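You operate a simulated robot arm through the tools that you are given. There is no shell and no other tool. Be economical: measure what you need, move in short steps, check, and stop when the job is done.

You run a simulated robot arm. Do the job below in one go: nothing can be reset, and whatever is moved stays where it is left.

## Task
Take the pot from the long bench and put it on top of the brown carton there.

Only the result counts: the job must be done as asked and must still hold three seconds after the hand-in. Knocking over, shifting, dropping, spilling or breaking anything else fails it.

## Robot
A 7-joint arm with a two-finger parallel gripper, fixed in place. Base frame: the origin is at the foot of the arm, x ahead of it, y to its left, z up; the work surface is at about z = 0. Lengths are in m, angles in rad, forces in N, time in s.
With the tool pointing down near the work surface it reaches from about 0.22 to 0.58 m from the base axis. Its first joint turns from -1.152 to 1.152 rad. Payload 2.5 kg.
The TCP is the grasp point between the finger pads, 0.023 m short of the fingertips. In the tool frame z runs along the fingers and y along their closing line. Largest opening 0.094 m; finger width 0.038, thickness 0.01; the body of the gripper, 0.054 by 0.096 m, starts 0.039 m behind the TCP.
Orientation is that of the tool frame in the base frame, as [roll, pitch, yaw] about the fixed x, y, z axes, in that order (R = Rz(yaw) Ry(pitch) Rx(roll)). With the fingers straight down and closing along the base's y, the tool's x points along the base's -x, its y along +y and its z along -z.

## Interface
- The arm moves only by the tool apply_moves. Its argument "motion" is text: rows parted by semicolons, each of 7 numbers parted by spaces: the turn, a rotation vector about the tool's x, y, z in rad, then the shift along the tool's x, y, z in cm, then the opening, from 0 (shut) to 1 (fully open). In form: ax ay az dx dy dz claw; .... A call has 1 to 10 rows; each row shifts and turns the commanded pose from where the row before left it, along the tool's axes as they then stand. Each row takes 0.2 s and may step no farther than 0.05 m and 0.15 rad from the row before; otherwise, or with a gripper value out of range, the whole call is refused. A pose out of reach is approached as far as the arm can. The call stops where the force on the tool passes 40 N (or 10 N more than at its start, if that is more) or the arm is blocked; 0.2 s more then pass. The fingers move at their own pace (about 0.108 m/s each) and stop on an object; they squeeze with about 30 N. The grip force told is the motor's: it shows also when the fingers shut on nothing. Time passes only in rows, and 0.2 s behind the last, so rows that do not move let the fingers close. It gives the time, the measured TCP pose, the force on the tool (base axes), the opening and the grip force at its end, in the units of the frame above (readings bear some noise), and new pictures: "pictures" is both (left out), scene, wrist or none.
- Cameras (640 x 400 px; columns grow to the right, rows downward): "scene" is fixed at [0.1322, -0.4241, 0.5322]; the picture's right is [0.67, -0.74, 0.00], its down [-0.49, -0.45, -0.75] and it looks along [0.55, 0.50, -0.67] (base axes); focal length 226 px, centre (320, 200). "wrist" rides on the gripper at [0.086, 0.016, -0.075] in the tool frame; the picture's right is [-0.18, 0.98, 0.00], its down [-0.58, -0.11, -0.81] and it looks along [-0.79, -0.15, 0.59] (tool axes); focal length 243 px, centre (320, 200). There is no depth. A picture from a camera that has moved, and an enlarged one, comes with that camera's place and axes in the base frame and with its lens.
- close_up(camera, box): a new picture of the part [left, top, right, bottom] of that camera's present view, enlarged. It takes no simulated time.
- job_done(): hands the job in; it is judged then, once.

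Work in short steps. Places have to be worked out from the pictures, the camera data and where the tool is seen: move nearer, look again, correct. Check each grasp and each placing, and mend what went wrong. You have 90 turns and 170 pictures in all, those below and enlarged ones among them. Open the gripper and draw the arm clear of the work before you hand the job in, unless the task says otherwise; then end with one line.

The tools are called after "Emit:" as a command line: name --argument value ..., lists and objects as JSON in quotes. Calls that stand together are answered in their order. apply_moves: Moves the arm, as the interface text tells. Its arguments: {"type":"object","properties":{"motion":{"type":"string"},"pictures":{"type":"string","enum":["both","scene","wrist","none"]}},"required":["motion"]} The other tools are called the same way: close_up (camera, box) takes an enlarged picture of a part of a camera's view; job_done () hands the job in.

At the start:

```text
clock: 0.0
tool_pos: [0.3763, -0.0863, 0.3538]
ee_rot: [-3.141, 0.0, 3.141]
force: [-0.2, -0.4, 0.1]
grip_width: 0.0942
finger_force: 0.1
```

scene: 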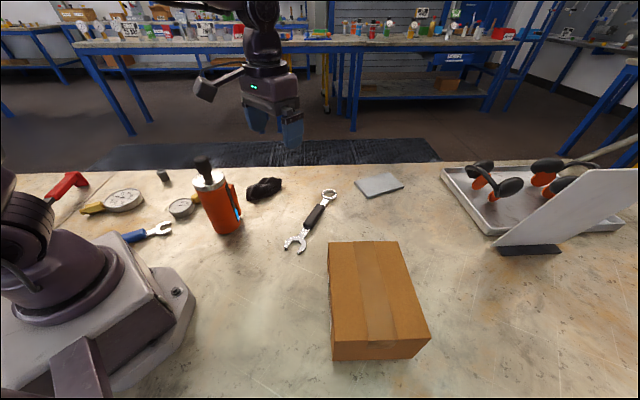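
wrist: 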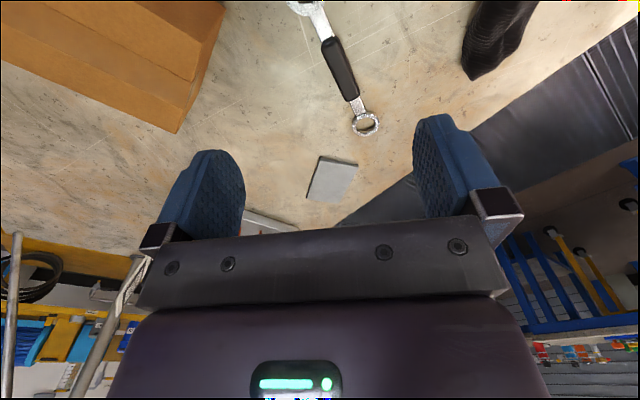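

The scene shows an orange vessel with a steel top and knob, probably the pot, and the brown carton. I'll look closer at both.

Emit:
close_up --camera "scene" --box '[40, 140, 300, 300]'

Emit:
close_up --camera "scene" --box '[300, 150, 640, 370]'

```text
2.46 times, centred on (170, 220) of scene
camera zoom: at [0.1322, -0.4241, 0.5322], right [0.67, -0.74, 0.0], down [-0.49, -0.45, -0.75], along [0.55, 0.5, -0.67], focal length 555 px, centre (689, 151)
```

zoom: 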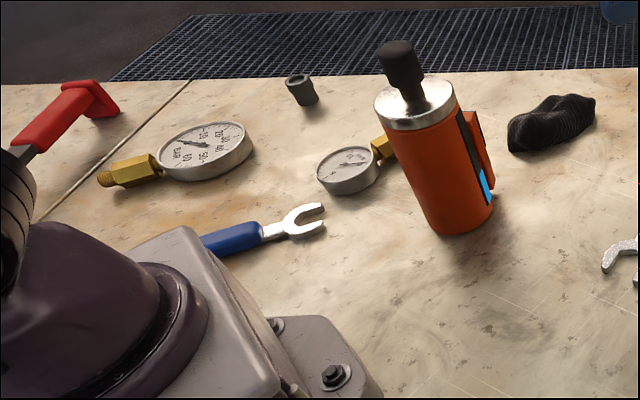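

```text
1.82 times, centred on (470, 260) of scene
camera zoom: at [0.1322, -0.4241, 0.5322], right [0.67, -0.74, 0.0], down [-0.49, -0.45, -0.75], along [0.55, 0.5, -0.67], focal length 410 px, centre (47, 91)
```

zoom: 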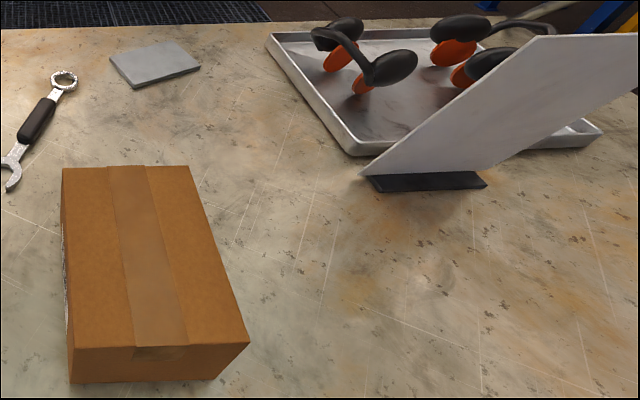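

The orange canister with a steel rim, a knob on top and a side handle is the only vessel in reach, so it is the pot. I put it near (0.29, 0.11), with the rim at about z=0.17 and the knob at about 0.23. I'll turn the wrist so its camera faces +y and look at it.

Emit:
apply_moves --motion "0 0 -0.15 0 0 0 1;0 0 -0.15 0 0 0 1;0 0 -0.15 0 0 0 1;0 0 -0.15 0 0 0 1;0 0 -0.15 0 0 0 1;0 0 -0.15 0 0 0 1;0 0 -0.15 0 0 0 1;0 0 -0.15 0 0 0 1;0 0 -0.15 0 0 0 1;0 0 -0.15 0 0 0 1" --pictures "both"

```text
clock: 2.2
tool_pos: [0.3759, -0.086, 0.355]
ee_rot: [-3.141, 0.001, -1.638]
force: [-0.2, 0.4, -0.5]
grip_width: 0.094
finger_force: 0.0
camera wrist: at [0.3537, -0.1718, 0.4291], right [-0.97, 0.25, 0.0], down [0.15, 0.57, 0.81], along [0.2, 0.78, -0.59], focal length 243 px, centre (320, 200)
```

scene: 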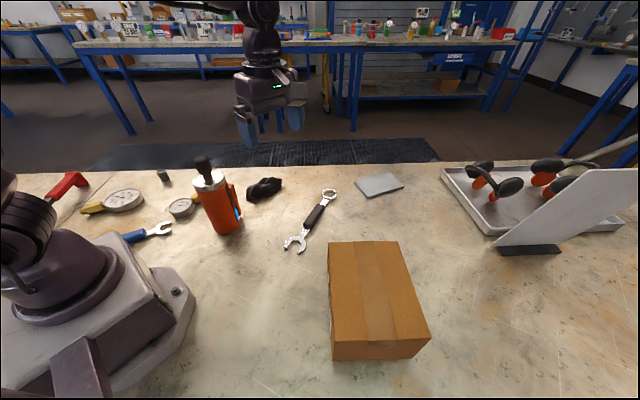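
wrist: 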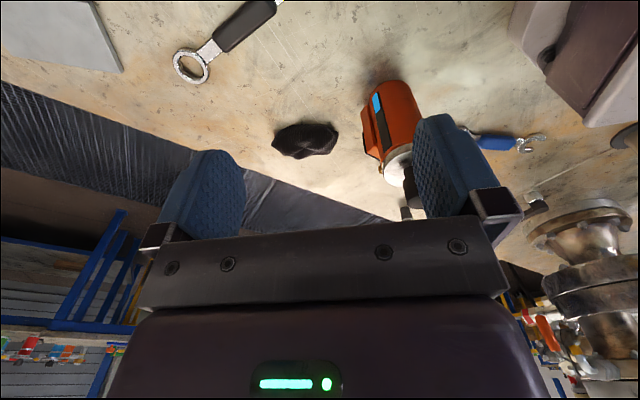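

The wrist camera now sees the pot, upside down in the picture. I'll enlarge it.

Emit:
close_up --camera "wrist" --box '[320, 60, 480, 230]'

```text
2.35 times, centred on (400, 145) of wrist
camera zoom: at [0.3537, -0.1718, 0.4291], right [-0.97, 0.25, 0.0], down [0.15, 0.57, 0.81], along [0.2, 0.78, -0.59], focal length 571 px, centre (132, 329)
```

zoom: 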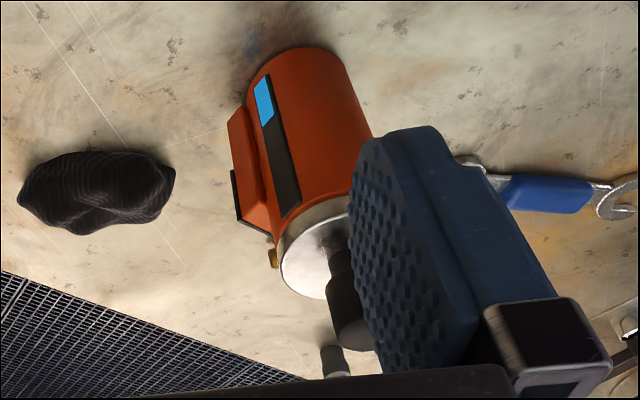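

A finger hides part of the pot. I'll shift about 9 cm toward -x for a clear view.

Emit:
apply_moves --motion "0 0 0 0 4.5 0 1;0 0 0 0 4.5 0 1;0 0 0 0 0 0 1" --pictures "wrist"

Emit:
close_up --camera "wrist" --box '[190, 40, 430, 240]'

```text
clock: 3.0
tool_pos: [0.2871, -0.0795, 0.3538]
ee_rot: [3.141, 0.0, -1.643]
force: [0.1, 0.5, 0.4]
grip_width: 0.0939
finger_force: 0.0
camera wrist: at [0.2643, -0.1669, 0.4292], right [-0.97, 0.25, 0.0], down [0.15, 0.57, 0.81], along [0.2, 0.78, -0.59], focal length 243 px, centre (320, 200)
```

wrist: 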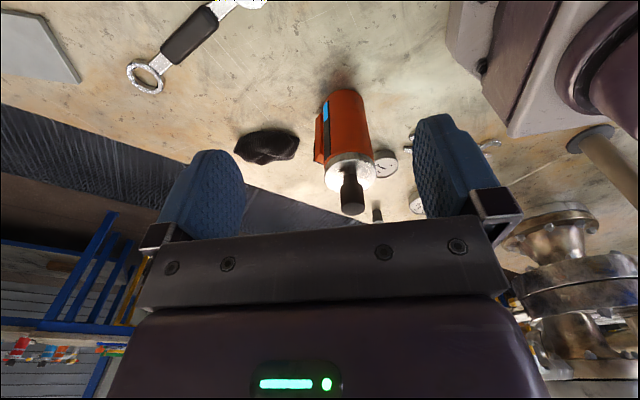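

```text
2.00 times, centred on (310, 140) of wrist
camera zoom: at [0.2643, -0.1669, 0.4292], right [-0.97, 0.25, 0.0], down [0.15, 0.57, 0.81], along [0.2, 0.78, -0.59], focal length 485 px, centre (340, 320)
```

zoom: 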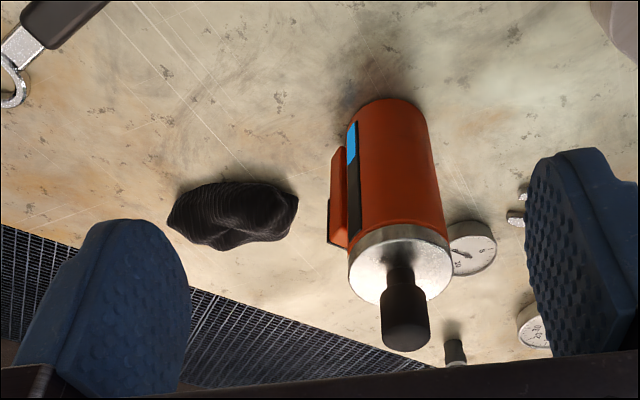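

Two-view triangulation puts the pot axis at about (0.286, 0.105), the rim at z≈0.178 with diameter about 0.078, and the knob (about 0.032 wide) from z≈0.20 to 0.244. The knob sticks up too far for a top-down grip on the body, so I'll hold the knob and first check that the whole pot lifts with it. Moving above it now.

Emit:
apply_moves --motion "0 0 0 -4.6 0.36 0 1;0 0 0 -4.6 0.36 0 1;0 0 0 -4.6 0.36 0 1;0 0 0 -4.6 0.36 0 1;0 0 0 0 0 4 1;0 0 0 0 0 0 1" --pictures "both"

Emit:
close_up --camera "scene" --box '[120, 80, 320, 250]'

```text
clock: 4.4
tool_pos: [0.2843, 0.1063, 0.3113]
ee_rot: [-3.141, 0.0, -1.642]
force: [0.4, -0.3, 0.1]
grip_width: 0.094
finger_force: 0.1
camera wrist: at [0.2616, 0.0209, 0.3873], right [-0.97, 0.25, 0.0], down [0.15, 0.57, 0.81], along [0.2, 0.78, -0.59], focal length 243 px, centre (320, 200)
```

scene: 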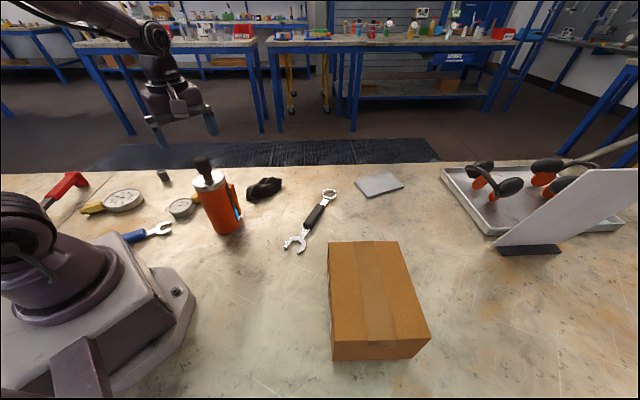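
wrist: 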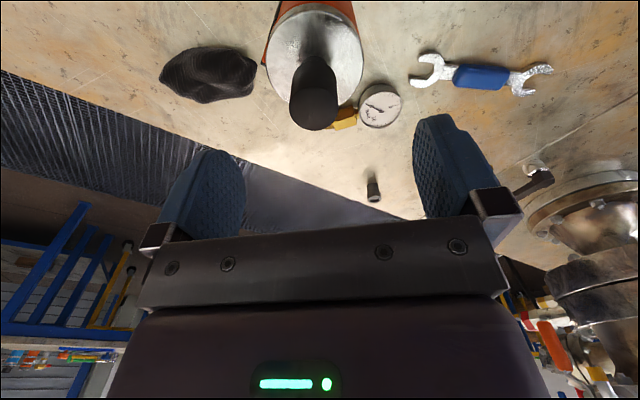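

```text
2.35 times, centred on (220, 165) of scene
camera zoom: at [0.1322, -0.4241, 0.5322], right [0.67, -0.74, 0.0], down [-0.49, -0.45, -0.75], along [0.55, 0.5, -0.67], focal length 531 px, centre (555, 282)
```

zoom: 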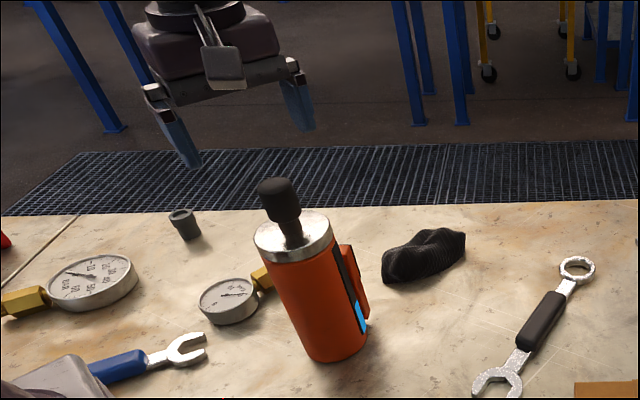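

The knob lies centred between the fingers to within a few mm. I'll lower to z≈0.225, with the fingertips around the knob and above the rim.

Emit:
apply_moves --motion "0 0 0 0 -0.2 3 1;0 0 0 0 0 3 1;0 0 0 0 0 2.6 1;0 0 0 0 0 0 1" --pictures "both"

Emit:
close_up --camera "scene" --box '[140, 100, 300, 250]'

```text
clock: 5.4
tool_pos: [0.2856, 0.1034, 0.227]
ee_rot: [3.141, 0.001, -1.644]
force: [0.4, 0.3, 0.1]
grip_width: 0.0937
finger_force: 0.1
camera wrist: at [0.264, 0.0182, 0.3019], right [-0.97, 0.25, 0.0], down [0.15, 0.57, 0.81], along [0.2, 0.78, -0.59], focal length 243 px, centre (320, 200)
```

scene: 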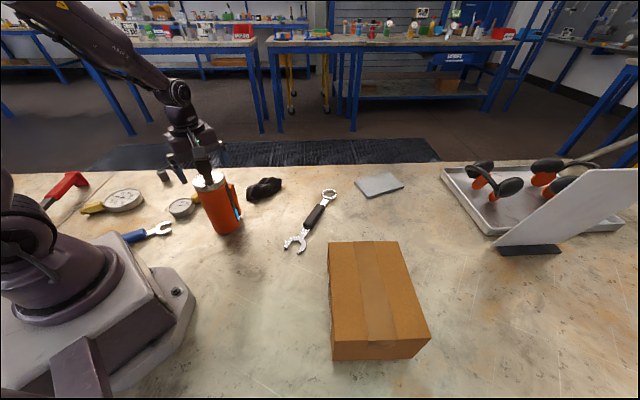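
wrist: 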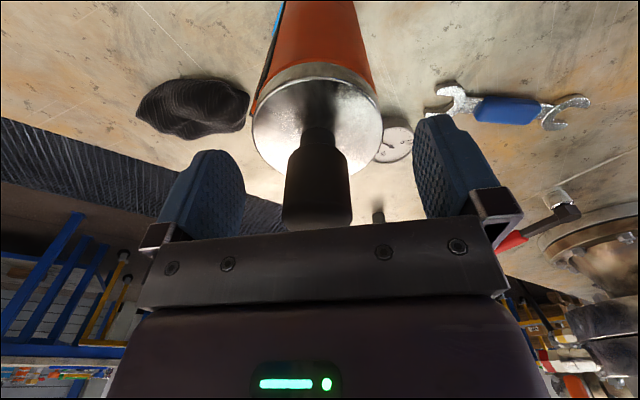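

```text
2.67 times, centred on (220, 175) of scene
camera zoom: at [0.1322, -0.4241, 0.5322], right [0.67, -0.74, 0.0], down [-0.49, -0.45, -0.75], along [0.55, 0.5, -0.67], focal length 602 px, centre (587, 267)
```

zoom: 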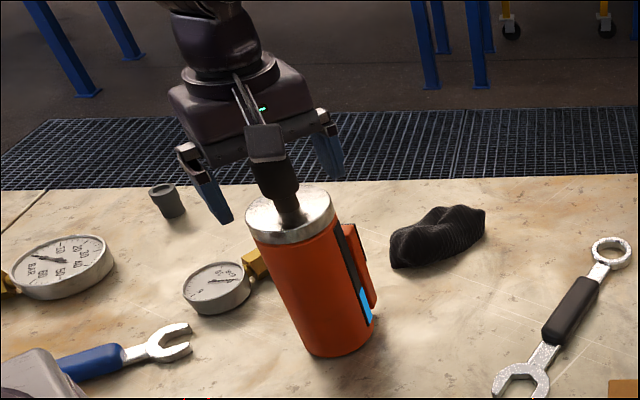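

The fingers straddle the knob without contact. Closing on it.

Emit:
apply_moves --motion "0 0 0 0 0 0 0.5;0 0 0 0 0 0 0.4;0 0 0 0 0 0 0;0 0 0 0 0 0 0;0 0 0 0 0 0 0" --pictures "both"

```text
clock: 6.6
tool_pos: [0.2863, 0.1038, 0.2269]
ee_rot: [-3.14, -0.001, -1.643]
force: [2.2, 0.5, 0.0]
grip_width: 0.0335
finger_force: 30.1
camera wrist: at [0.2641, 0.0182, 0.3022], right [-0.97, 0.25, 0.0], down [0.15, 0.57, 0.81], along [0.2, 0.78, -0.59], focal length 243 px, centre (320, 200)
```

scene: 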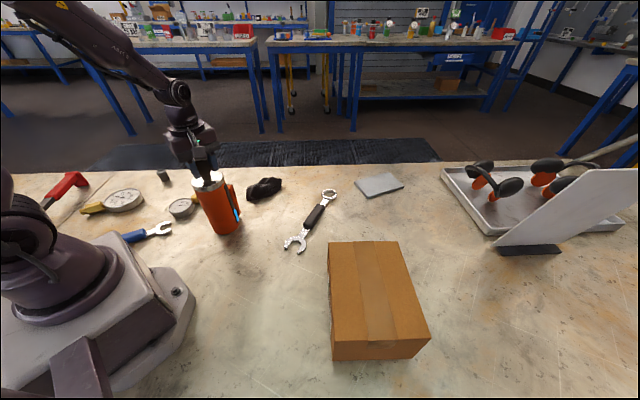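
wrist: 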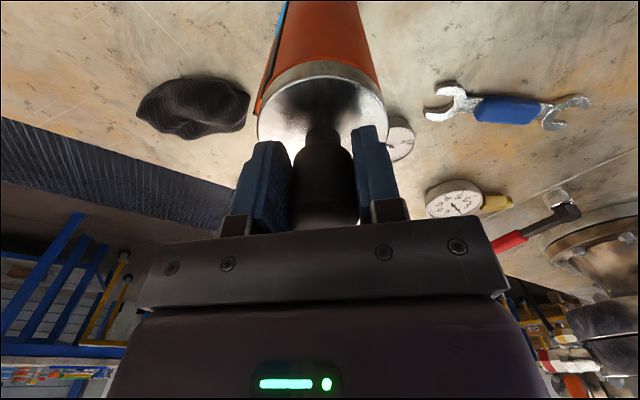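

The knob is held at 0.0335 m with 30 N. I'll lift gently by 1.5 cm to see if the whole pot follows.

Emit:
apply_moves --motion "0 0 0 0 0 -0.3 0;0 0 0 0 0 -0.5 0;0 0 0 0 0 -0.7 0;0 0 0 0 0 0 0" --pictures "both"

Emit:
close_up --camera "scene" --box '[140, 100, 300, 250]'

```text
clock: 7.6
tool_pos: [0.2872, 0.1051, 0.2419]
ee_rot: [3.141, 0.0, -1.643]
force: [-0.6, 0.3, -6.7]
grip_width: 0.0337
finger_force: 30.0
camera wrist: at [0.264, 0.0188, 0.3178], right [-0.97, 0.25, 0.0], down [0.15, 0.57, 0.81], along [0.2, 0.78, -0.59], focal length 243 px, centre (320, 200)
```

scene: 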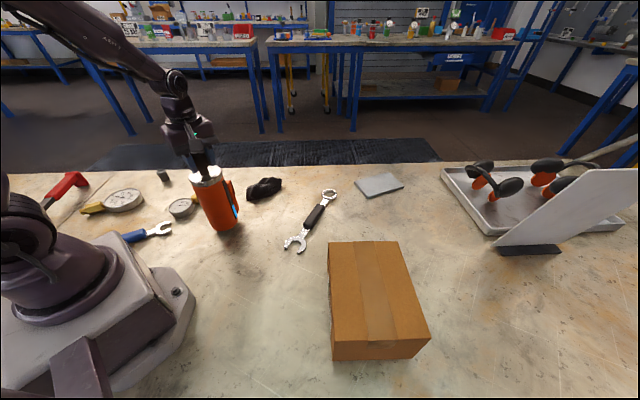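
wrist: 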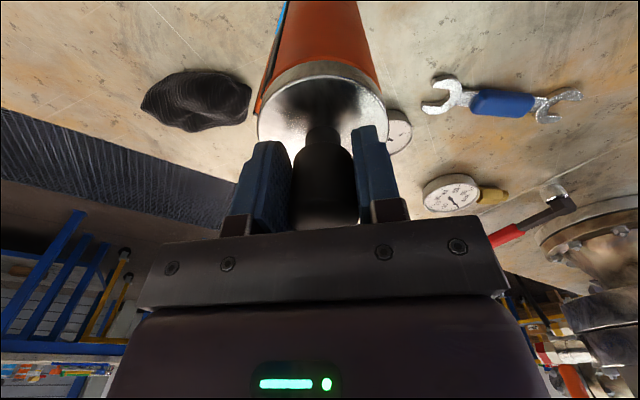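

```text
2.67 times, centred on (220, 175) of scene
camera zoom: at [0.1322, -0.4241, 0.5322], right [0.67, -0.74, 0.0], down [-0.49, -0.45, -0.75], along [0.55, 0.5, -0.67], focal length 602 px, centre (587, 267)
```

zoom: 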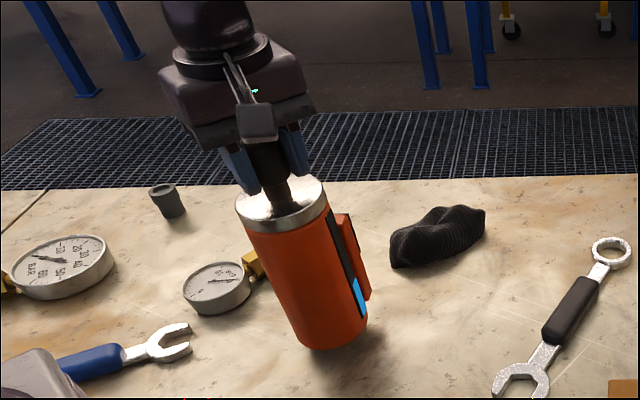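

The whole pot hangs from the knob (about 0.68 kg) with no slip. I'll raise it to about z=0.38, so its bottom is at about 0.15, above the carton.

Emit:
apply_moves --motion "0 0 0 0 0 -1 0;0 0 0 0 0 -2 0;0 0 0 0 0 -2.5 0;0 0 0 0 0 -2.5 0;0 0 0 0 0 -2.5 0;0 0 0 0 0 -2 0;0 0 0 0 0 -1.2 0;0 0 0 0 0 0 0" --pictures "both"

```text
clock: 9.4
tool_pos: [0.2868, 0.1048, 0.3808]
ee_rot: [3.141, -0.001, -1.641]
force: [0.3, 0.1, -7.5]
grip_width: 0.033
finger_force: 30.6
camera wrist: at [0.2643, 0.0192, 0.4559], right [-0.97, 0.25, 0.0], down [0.15, 0.57, 0.81], along [0.2, 0.78, -0.59], focal length 243 px, centre (320, 200)
```

scene: 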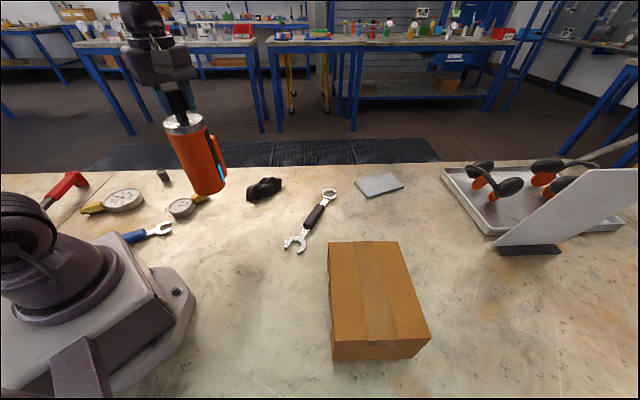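
wrist: 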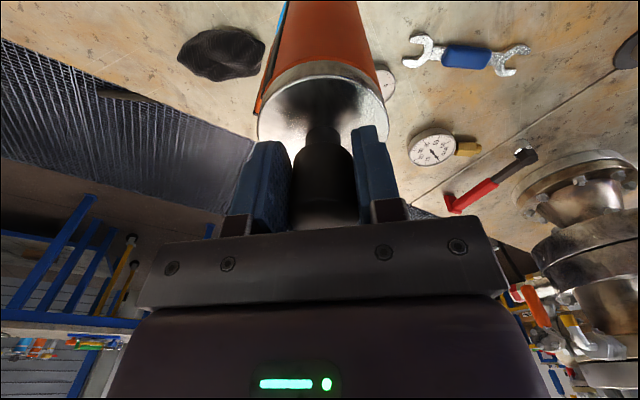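

The grip is steady and the pot upright. Carrying it sideways toward the carton, whose top centre I put at about (0.366, -0.347) and top at z≈0.11.

Emit:
apply_moves --motion "0 0 0 2 -0.5 0 0;0 0 0 3 -0.75 0 0;0 0 0 4 -1 0 0;0 0 0 4 -1 0 0;0 0 0 4 -1 0 0;0 0 0 4 -1 0 0;0 0 0 4 -1 0 0;0 0 0 3 -0.75 0 0;0 0 0 2 -0.5 0 0;0 0 0 0 0 0 0" --pictures "both"

```text
clock: 11.6
tool_pos: [0.3392, -0.2008, 0.3797]
ee_rot: [3.14, 0.001, -1.642]
force: [1.1, 0.7, -7.3]
grip_width: 0.033
finger_force: 30.2
camera wrist: at [0.3172, -0.2865, 0.4557], right [-0.97, 0.25, 0.0], down [0.15, 0.57, 0.81], along [0.2, 0.78, -0.59], focal length 243 px, centre (320, 200)
```

scene: 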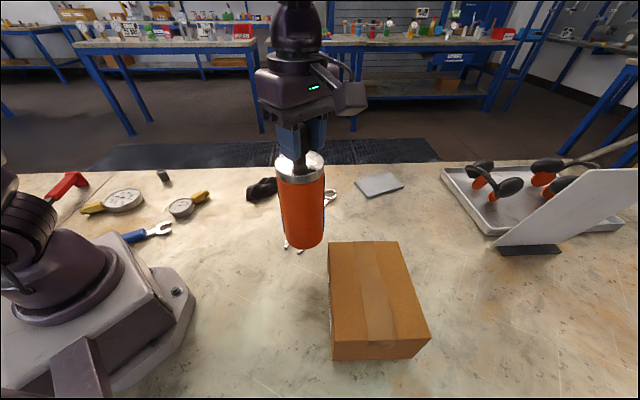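
wrist: 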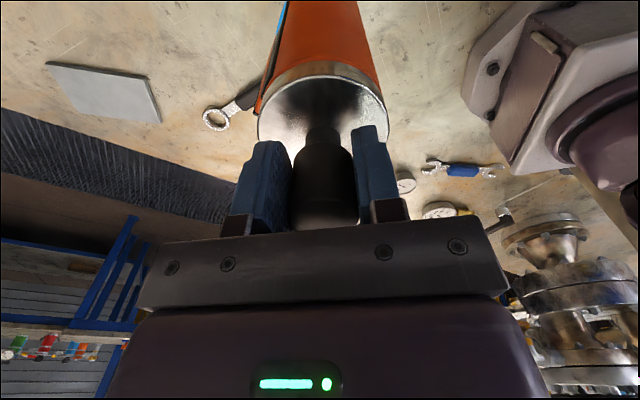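

The pot's bottom is at about z=0.153, clear of the carton top. Finishing the traverse to above its centre.

Emit:
apply_moves --motion "0 0 0 2 -0.5 0 0;0 0 0 3 -0.8 0 0;0 0 0 4 -1 0 0;0 0 0 3 -0.8 0 0;0 0 0 2.4 -0.6 0 0;0 0 0 0 0 0 0" --pictures "both"

Emit:
close_up --camera "scene" --box '[280, 100, 480, 380]'

```text
clock: 13.0
tool_pos: [0.3668, -0.3459, 0.3789]
ee_rot: [3.141, 0.003, -1.641]
force: [-0.4, -0.6, -8.1]
grip_width: 0.0333
finger_force: 30.6
camera wrist: at [0.3447, -0.4328, 0.4538], right [-0.97, 0.25, 0.0], down [0.15, 0.57, 0.81], along [0.2, 0.78, -0.59], focal length 243 px, centre (320, 200)
```

scene: 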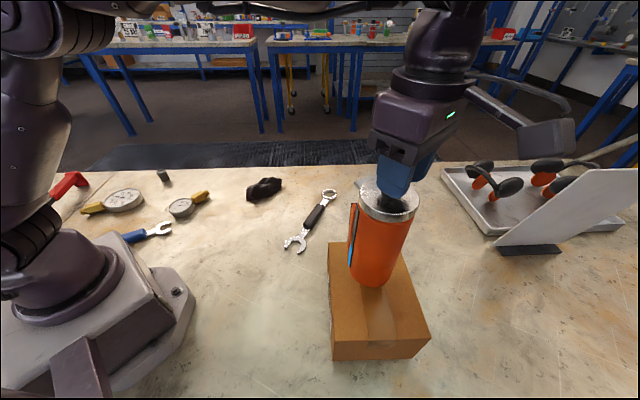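
wrist: 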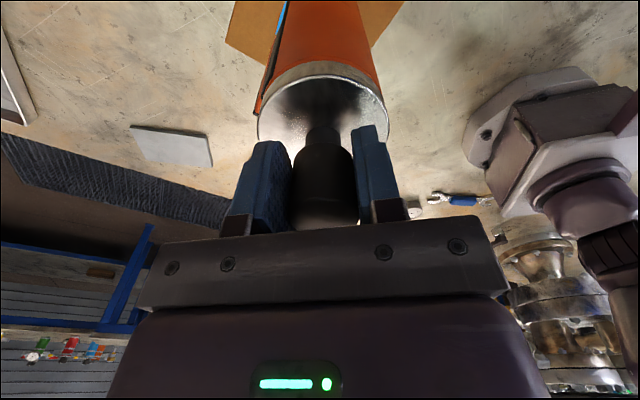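

```text
1.43 times, centred on (380, 240) of scene
camera zoom: at [0.1322, -0.4241, 0.5321], right [0.67, -0.74, 0.0], down [-0.49, -0.45, -0.75], along [0.55, 0.5, -0.67], focal length 322 px, centre (234, 143)
```

zoom: 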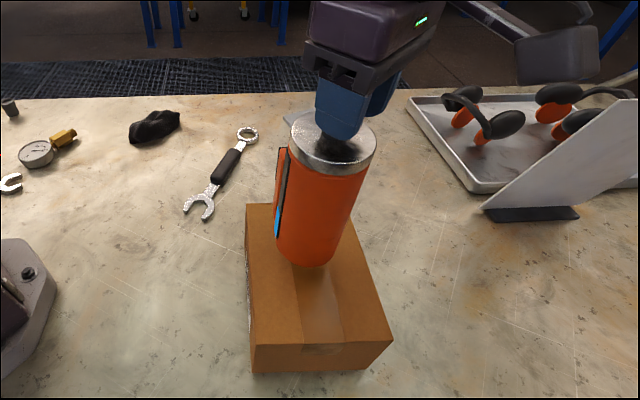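

The pot hangs over the middle of the carton. Lowering about 2.8 cm, then in small steps while watching the force.

Emit:
apply_moves --motion "0 0 0 0 0 1 0;0 0 0 0 0 1 0;0 0 0 0 0 0.5 0;0 0 0 0 0 0.3 0;0 0 0 0 0 0 0" --pictures "scene"

Emit:
close_up --camera "scene" --box '[300, 170, 460, 370]'

```text
clock: 14.2
tool_pos: [0.3666, -0.3461, 0.3517]
ee_rot: [3.141, -0.001, -1.643]
force: [0.5, 0.2, -6.4]
grip_width: 0.0332
finger_force: 29.9
```

scene: 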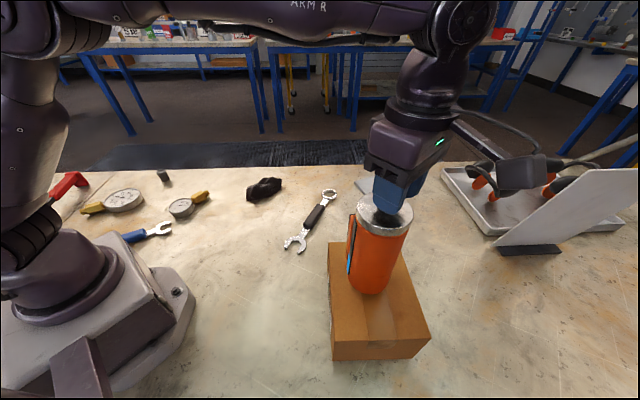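

```text
2.00 times, centred on (380, 270) of scene
camera zoom: at [0.1322, -0.4241, 0.5321], right [0.67, -0.74, 0.0], down [-0.49, -0.45, -0.75], along [0.55, 0.5, -0.67], focal length 451 px, centre (200, 60)
```

zoom: 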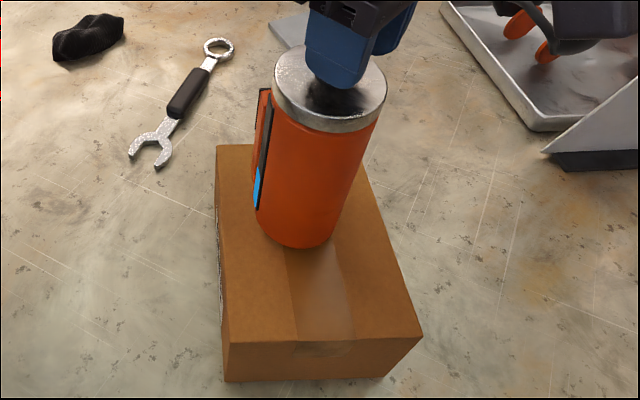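

No contact yet. Going on down in 3–4 mm steps.

Emit:
apply_moves --motion "0 0 0 0 0 0.4 0;0 0 0 0 0 0.3 0;0 0 0 0 0 0.2 0;0 0 0 0 0 0 0" --pictures "none"

Emit:
close_up --camera "scene" --box '[300, 170, 460, 370]'

```text
clock: 15.2
tool_pos: [0.3678, -0.3457, 0.3468]
ee_rot: [-3.133, -0.005, -1.642]
force: [-6.0, 2.0, 36.6]
grip_width: 0.0335
finger_force: 29.2
```

```text
2.00 times, centred on (380, 270) of scene
camera zoom: at [0.1321, -0.424, 0.5324], right [0.67, -0.74, 0.0], down [-0.49, -0.45, -0.75], along [0.55, 0.5, -0.67], focal length 451 px, centre (200, 60)
```

zoom: 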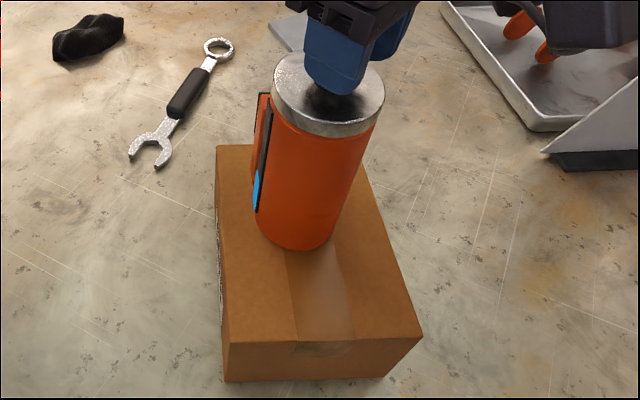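

Contact was at z≈0.347, so the carton is about 0.12 high and I'm pressing too hard at 37 N. Easing up about 4 mm to unload before letting go.

Emit:
apply_moves --motion "0 0 0 0 0 -0.2 0;0 0 0 0 0 -0.15 0;0 0 0 0 0 0 0" --pictures "none"

```text
clock: 16.0
tool_pos: [0.3677, -0.3474, 0.3473]
ee_rot: [-3.139, -0.001, -1.641]
force: [0.5, -5.9, 18.1]
grip_width: 0.0334
finger_force: 29.9
```

The push is still 18 N. Easing another 3 mm.

Emit:
apply_moves --motion "0 0 0 0 0 -0.15 0;0 0 0 0 0 -0.15 0;0 0 0 0 0 0 0" --pictures "none"

Emit:
close_up --camera "scene" --box '[300, 170, 460, 370]'

```text
clock: 16.8
tool_pos: [0.367, -0.3454, 0.3469]
ee_rot: [3.136, 0.007, -1.642]
force: [0.4, 0.6, -7.0]
grip_width: 0.0333
finger_force: 30.2
```

```text
2.00 times, centred on (380, 270) of scene
camera zoom: at [0.1322, -0.4241, 0.5321], right [0.67, -0.74, 0.0], down [-0.49, -0.45, -0.75], along [0.55, 0.5, -0.67], focal length 451 px, centre (200, 60)
```

zoom: 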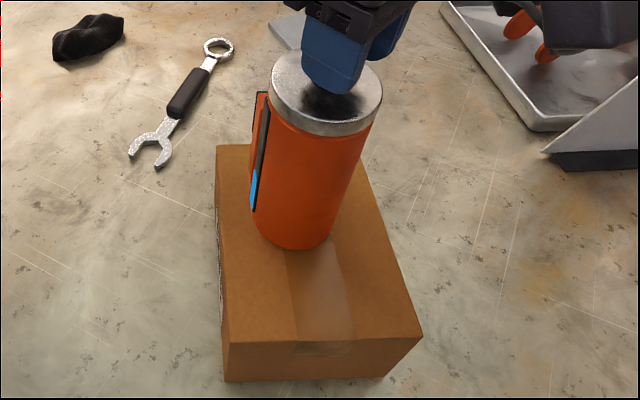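

The arm now carries the full weight with the pot barely touching. I'll lower 1.2 mm so it rests lightly.

Emit:
apply_moves --motion "0 0 0 0 0 0.12 0;0 0 0 0 0 0 0;0 0 0 0 0 0 0" --pictures "none"

```text
clock: 17.6
tool_pos: [0.3675, -0.3467, 0.348]
ee_rot: [3.141, 0.002, -1.643]
force: [0.3, -0.3, -8.3]
grip_width: 0.0331
finger_force: 30.4
```

It is still hanging free. Another 1 mm down.

Emit:
apply_moves --motion "0 0 0 0 0 0.1 0;0 0 0 0 0 0 0;0 0 0 0 0 0 0" --pictures "none"

```text
clock: 18.4
tool_pos: [0.3675, -0.3456, 0.3466]
ee_rot: [-3.141, 0.0, -1.643]
force: [0.5, 0.3, -5.8]
grip_width: 0.033
finger_force: 30.5
```

The load is just starting to come off. Lowering 0.8 mm more.

Emit:
apply_moves --motion "0 0 0 0 0 0.08 0;0 0 0 0 0 0 0;0 0 0 0 0 0 0" --pictures "none"

```text
clock: 19.2
tool_pos: [0.3675, -0.3454, 0.347]
ee_rot: [3.141, 0.001, -1.644]
force: [-3.0, 1.1, 3.7]
grip_width: 0.0334
finger_force: 29.9
```

The force is +3.7 N, so the pot rests lightly on the carton. Opening slowly.

Emit:
apply_moves --motion "0 0 0 0 0 0 0.4;0 0 0 0 0 0 0.5;0 0 0 0 0 0 0.75;0 0 0 0 0 0 1;0 0 0 0 0 0 1" --pictures "both"

Emit:
close_up --camera "scene" --box '[300, 170, 460, 370]'

```text
clock: 20.4
tool_pos: [0.3658, -0.3457, 0.3468]
ee_rot: [3.141, -0.001, -1.641]
force: [-0.1, 0.5, -0.3]
grip_width: 0.0941
finger_force: 0.0
camera wrist: at [0.3443, -0.4315, 0.4212], right [-0.97, 0.25, 0.0], down [0.15, 0.57, 0.81], along [0.2, 0.78, -0.59], focal length 243 px, centre (320, 200)
```

scene: 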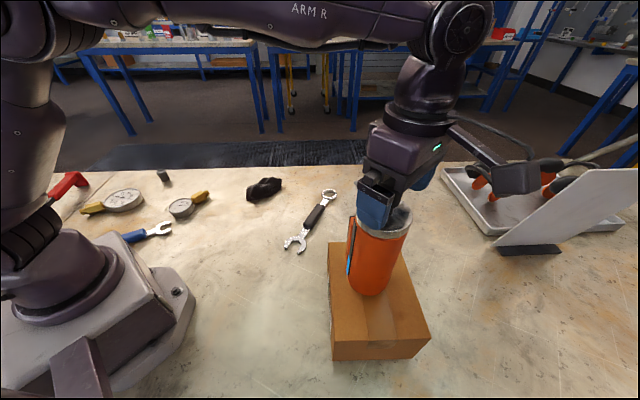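
wrist: 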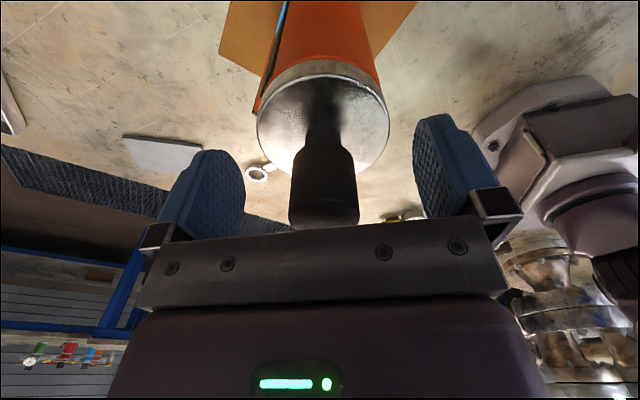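

```text
2.00 times, centred on (380, 270) of scene
camera zoom: at [0.1322, -0.4241, 0.5322], right [0.67, -0.74, 0.0], down [-0.49, -0.45, -0.75], along [0.55, 0.5, -0.67], focal length 451 px, centre (200, 60)
```

zoom: 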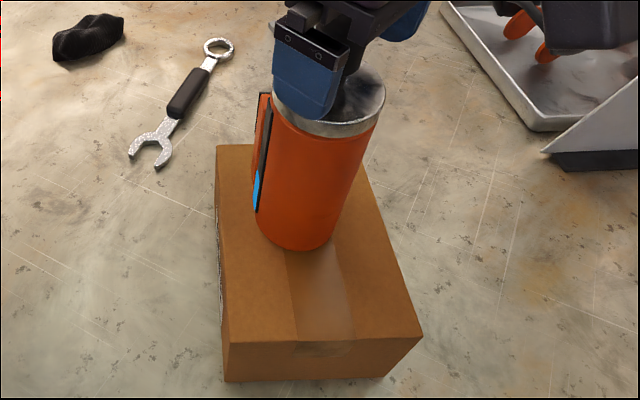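

Released, and the pot stands upright on the carton. Rising straight up about 7 cm.

Emit:
apply_moves --motion "0 0 0 0 0 -1 1;0 0 0 0 0 -2 1;0 0 0 0 0 -2 1;0 0 0 0 0 -2 1;0 0 0 0 0 0 1" --pictures "both"

```text
clock: 21.6
tool_pos: [0.3675, -0.3447, 0.417]
ee_rot: [3.141, 0.001, -1.643]
force: [0.2, -0.1, 0.0]
grip_width: 0.0939
finger_force: 0.2
camera wrist: at [0.3444, -0.4317, 0.4911], right [-0.97, 0.25, 0.0], down [0.15, 0.57, 0.81], along [0.2, 0.78, -0.59], focal length 243 px, centre (320, 200)
```

scene: 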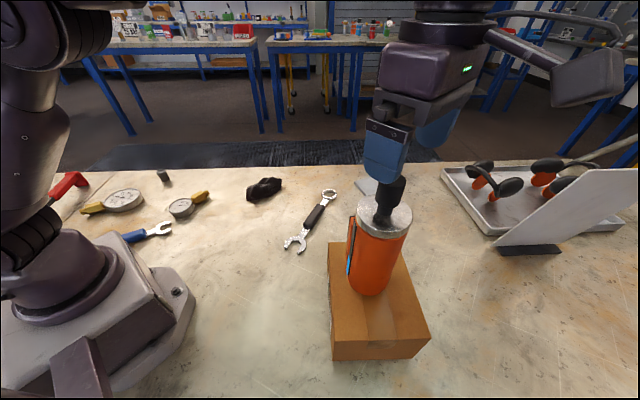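
wrist: 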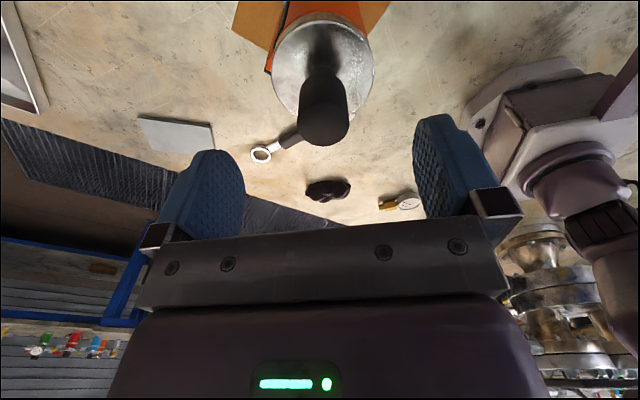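

The fingertips clear the knob by about 3 cm. Moving the arm away toward +y.

Emit:
apply_moves --motion "0 0 0 -2 0 0 1;0 0 0 -4 0 0 1;0 0 0 -4 0 0 1;0 0 0 -4 0 0 1;0 0 0 -4 0 0 1;0 0 0 -4 0 0 1;0 0 0 -2 0 0 1;0 0 0 0 0 0 1" --pictures "scene"

Emit:
close_up --camera "scene" --box '[300, 150, 460, 370]'

```text
clock: 23.4
tool_pos: [0.3798, -0.1078, 0.4048]
ee_rot: [3.105, 0.008, -1.645]
force: [0.2, 0.2, -0.4]
grip_width: 0.0942
finger_force: 0.1
```

scene: 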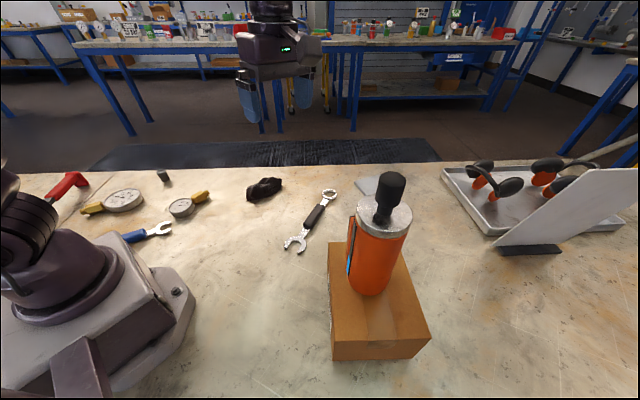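

```text
1.82 times, centred on (380, 260) of scene
camera zoom: at [0.1325, -0.4242, 0.5319], right [0.67, -0.74, 0.0], down [-0.49, -0.45, -0.75], along [0.55, 0.5, -0.67], focal length 410 px, centre (211, 91)
```

zoom: 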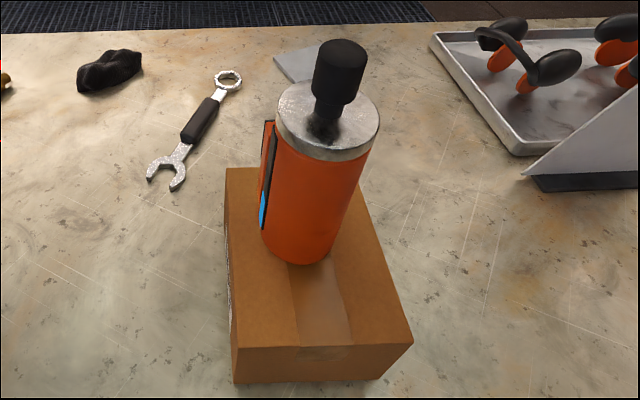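

The pot stands upright and still on the unmoved carton, nothing else has shifted, and the arm is clear with the gripper open. Handing in.

Emit:
job_done

```text
The job is handed in.
```

I put the pot on top of the brown carton, where it was standing upright when I handed the job in. I took the pot to be the orange canister with the knob on top, the only vessel in reach. Nothing else looked moved, and the arm is clear with the gripper open.
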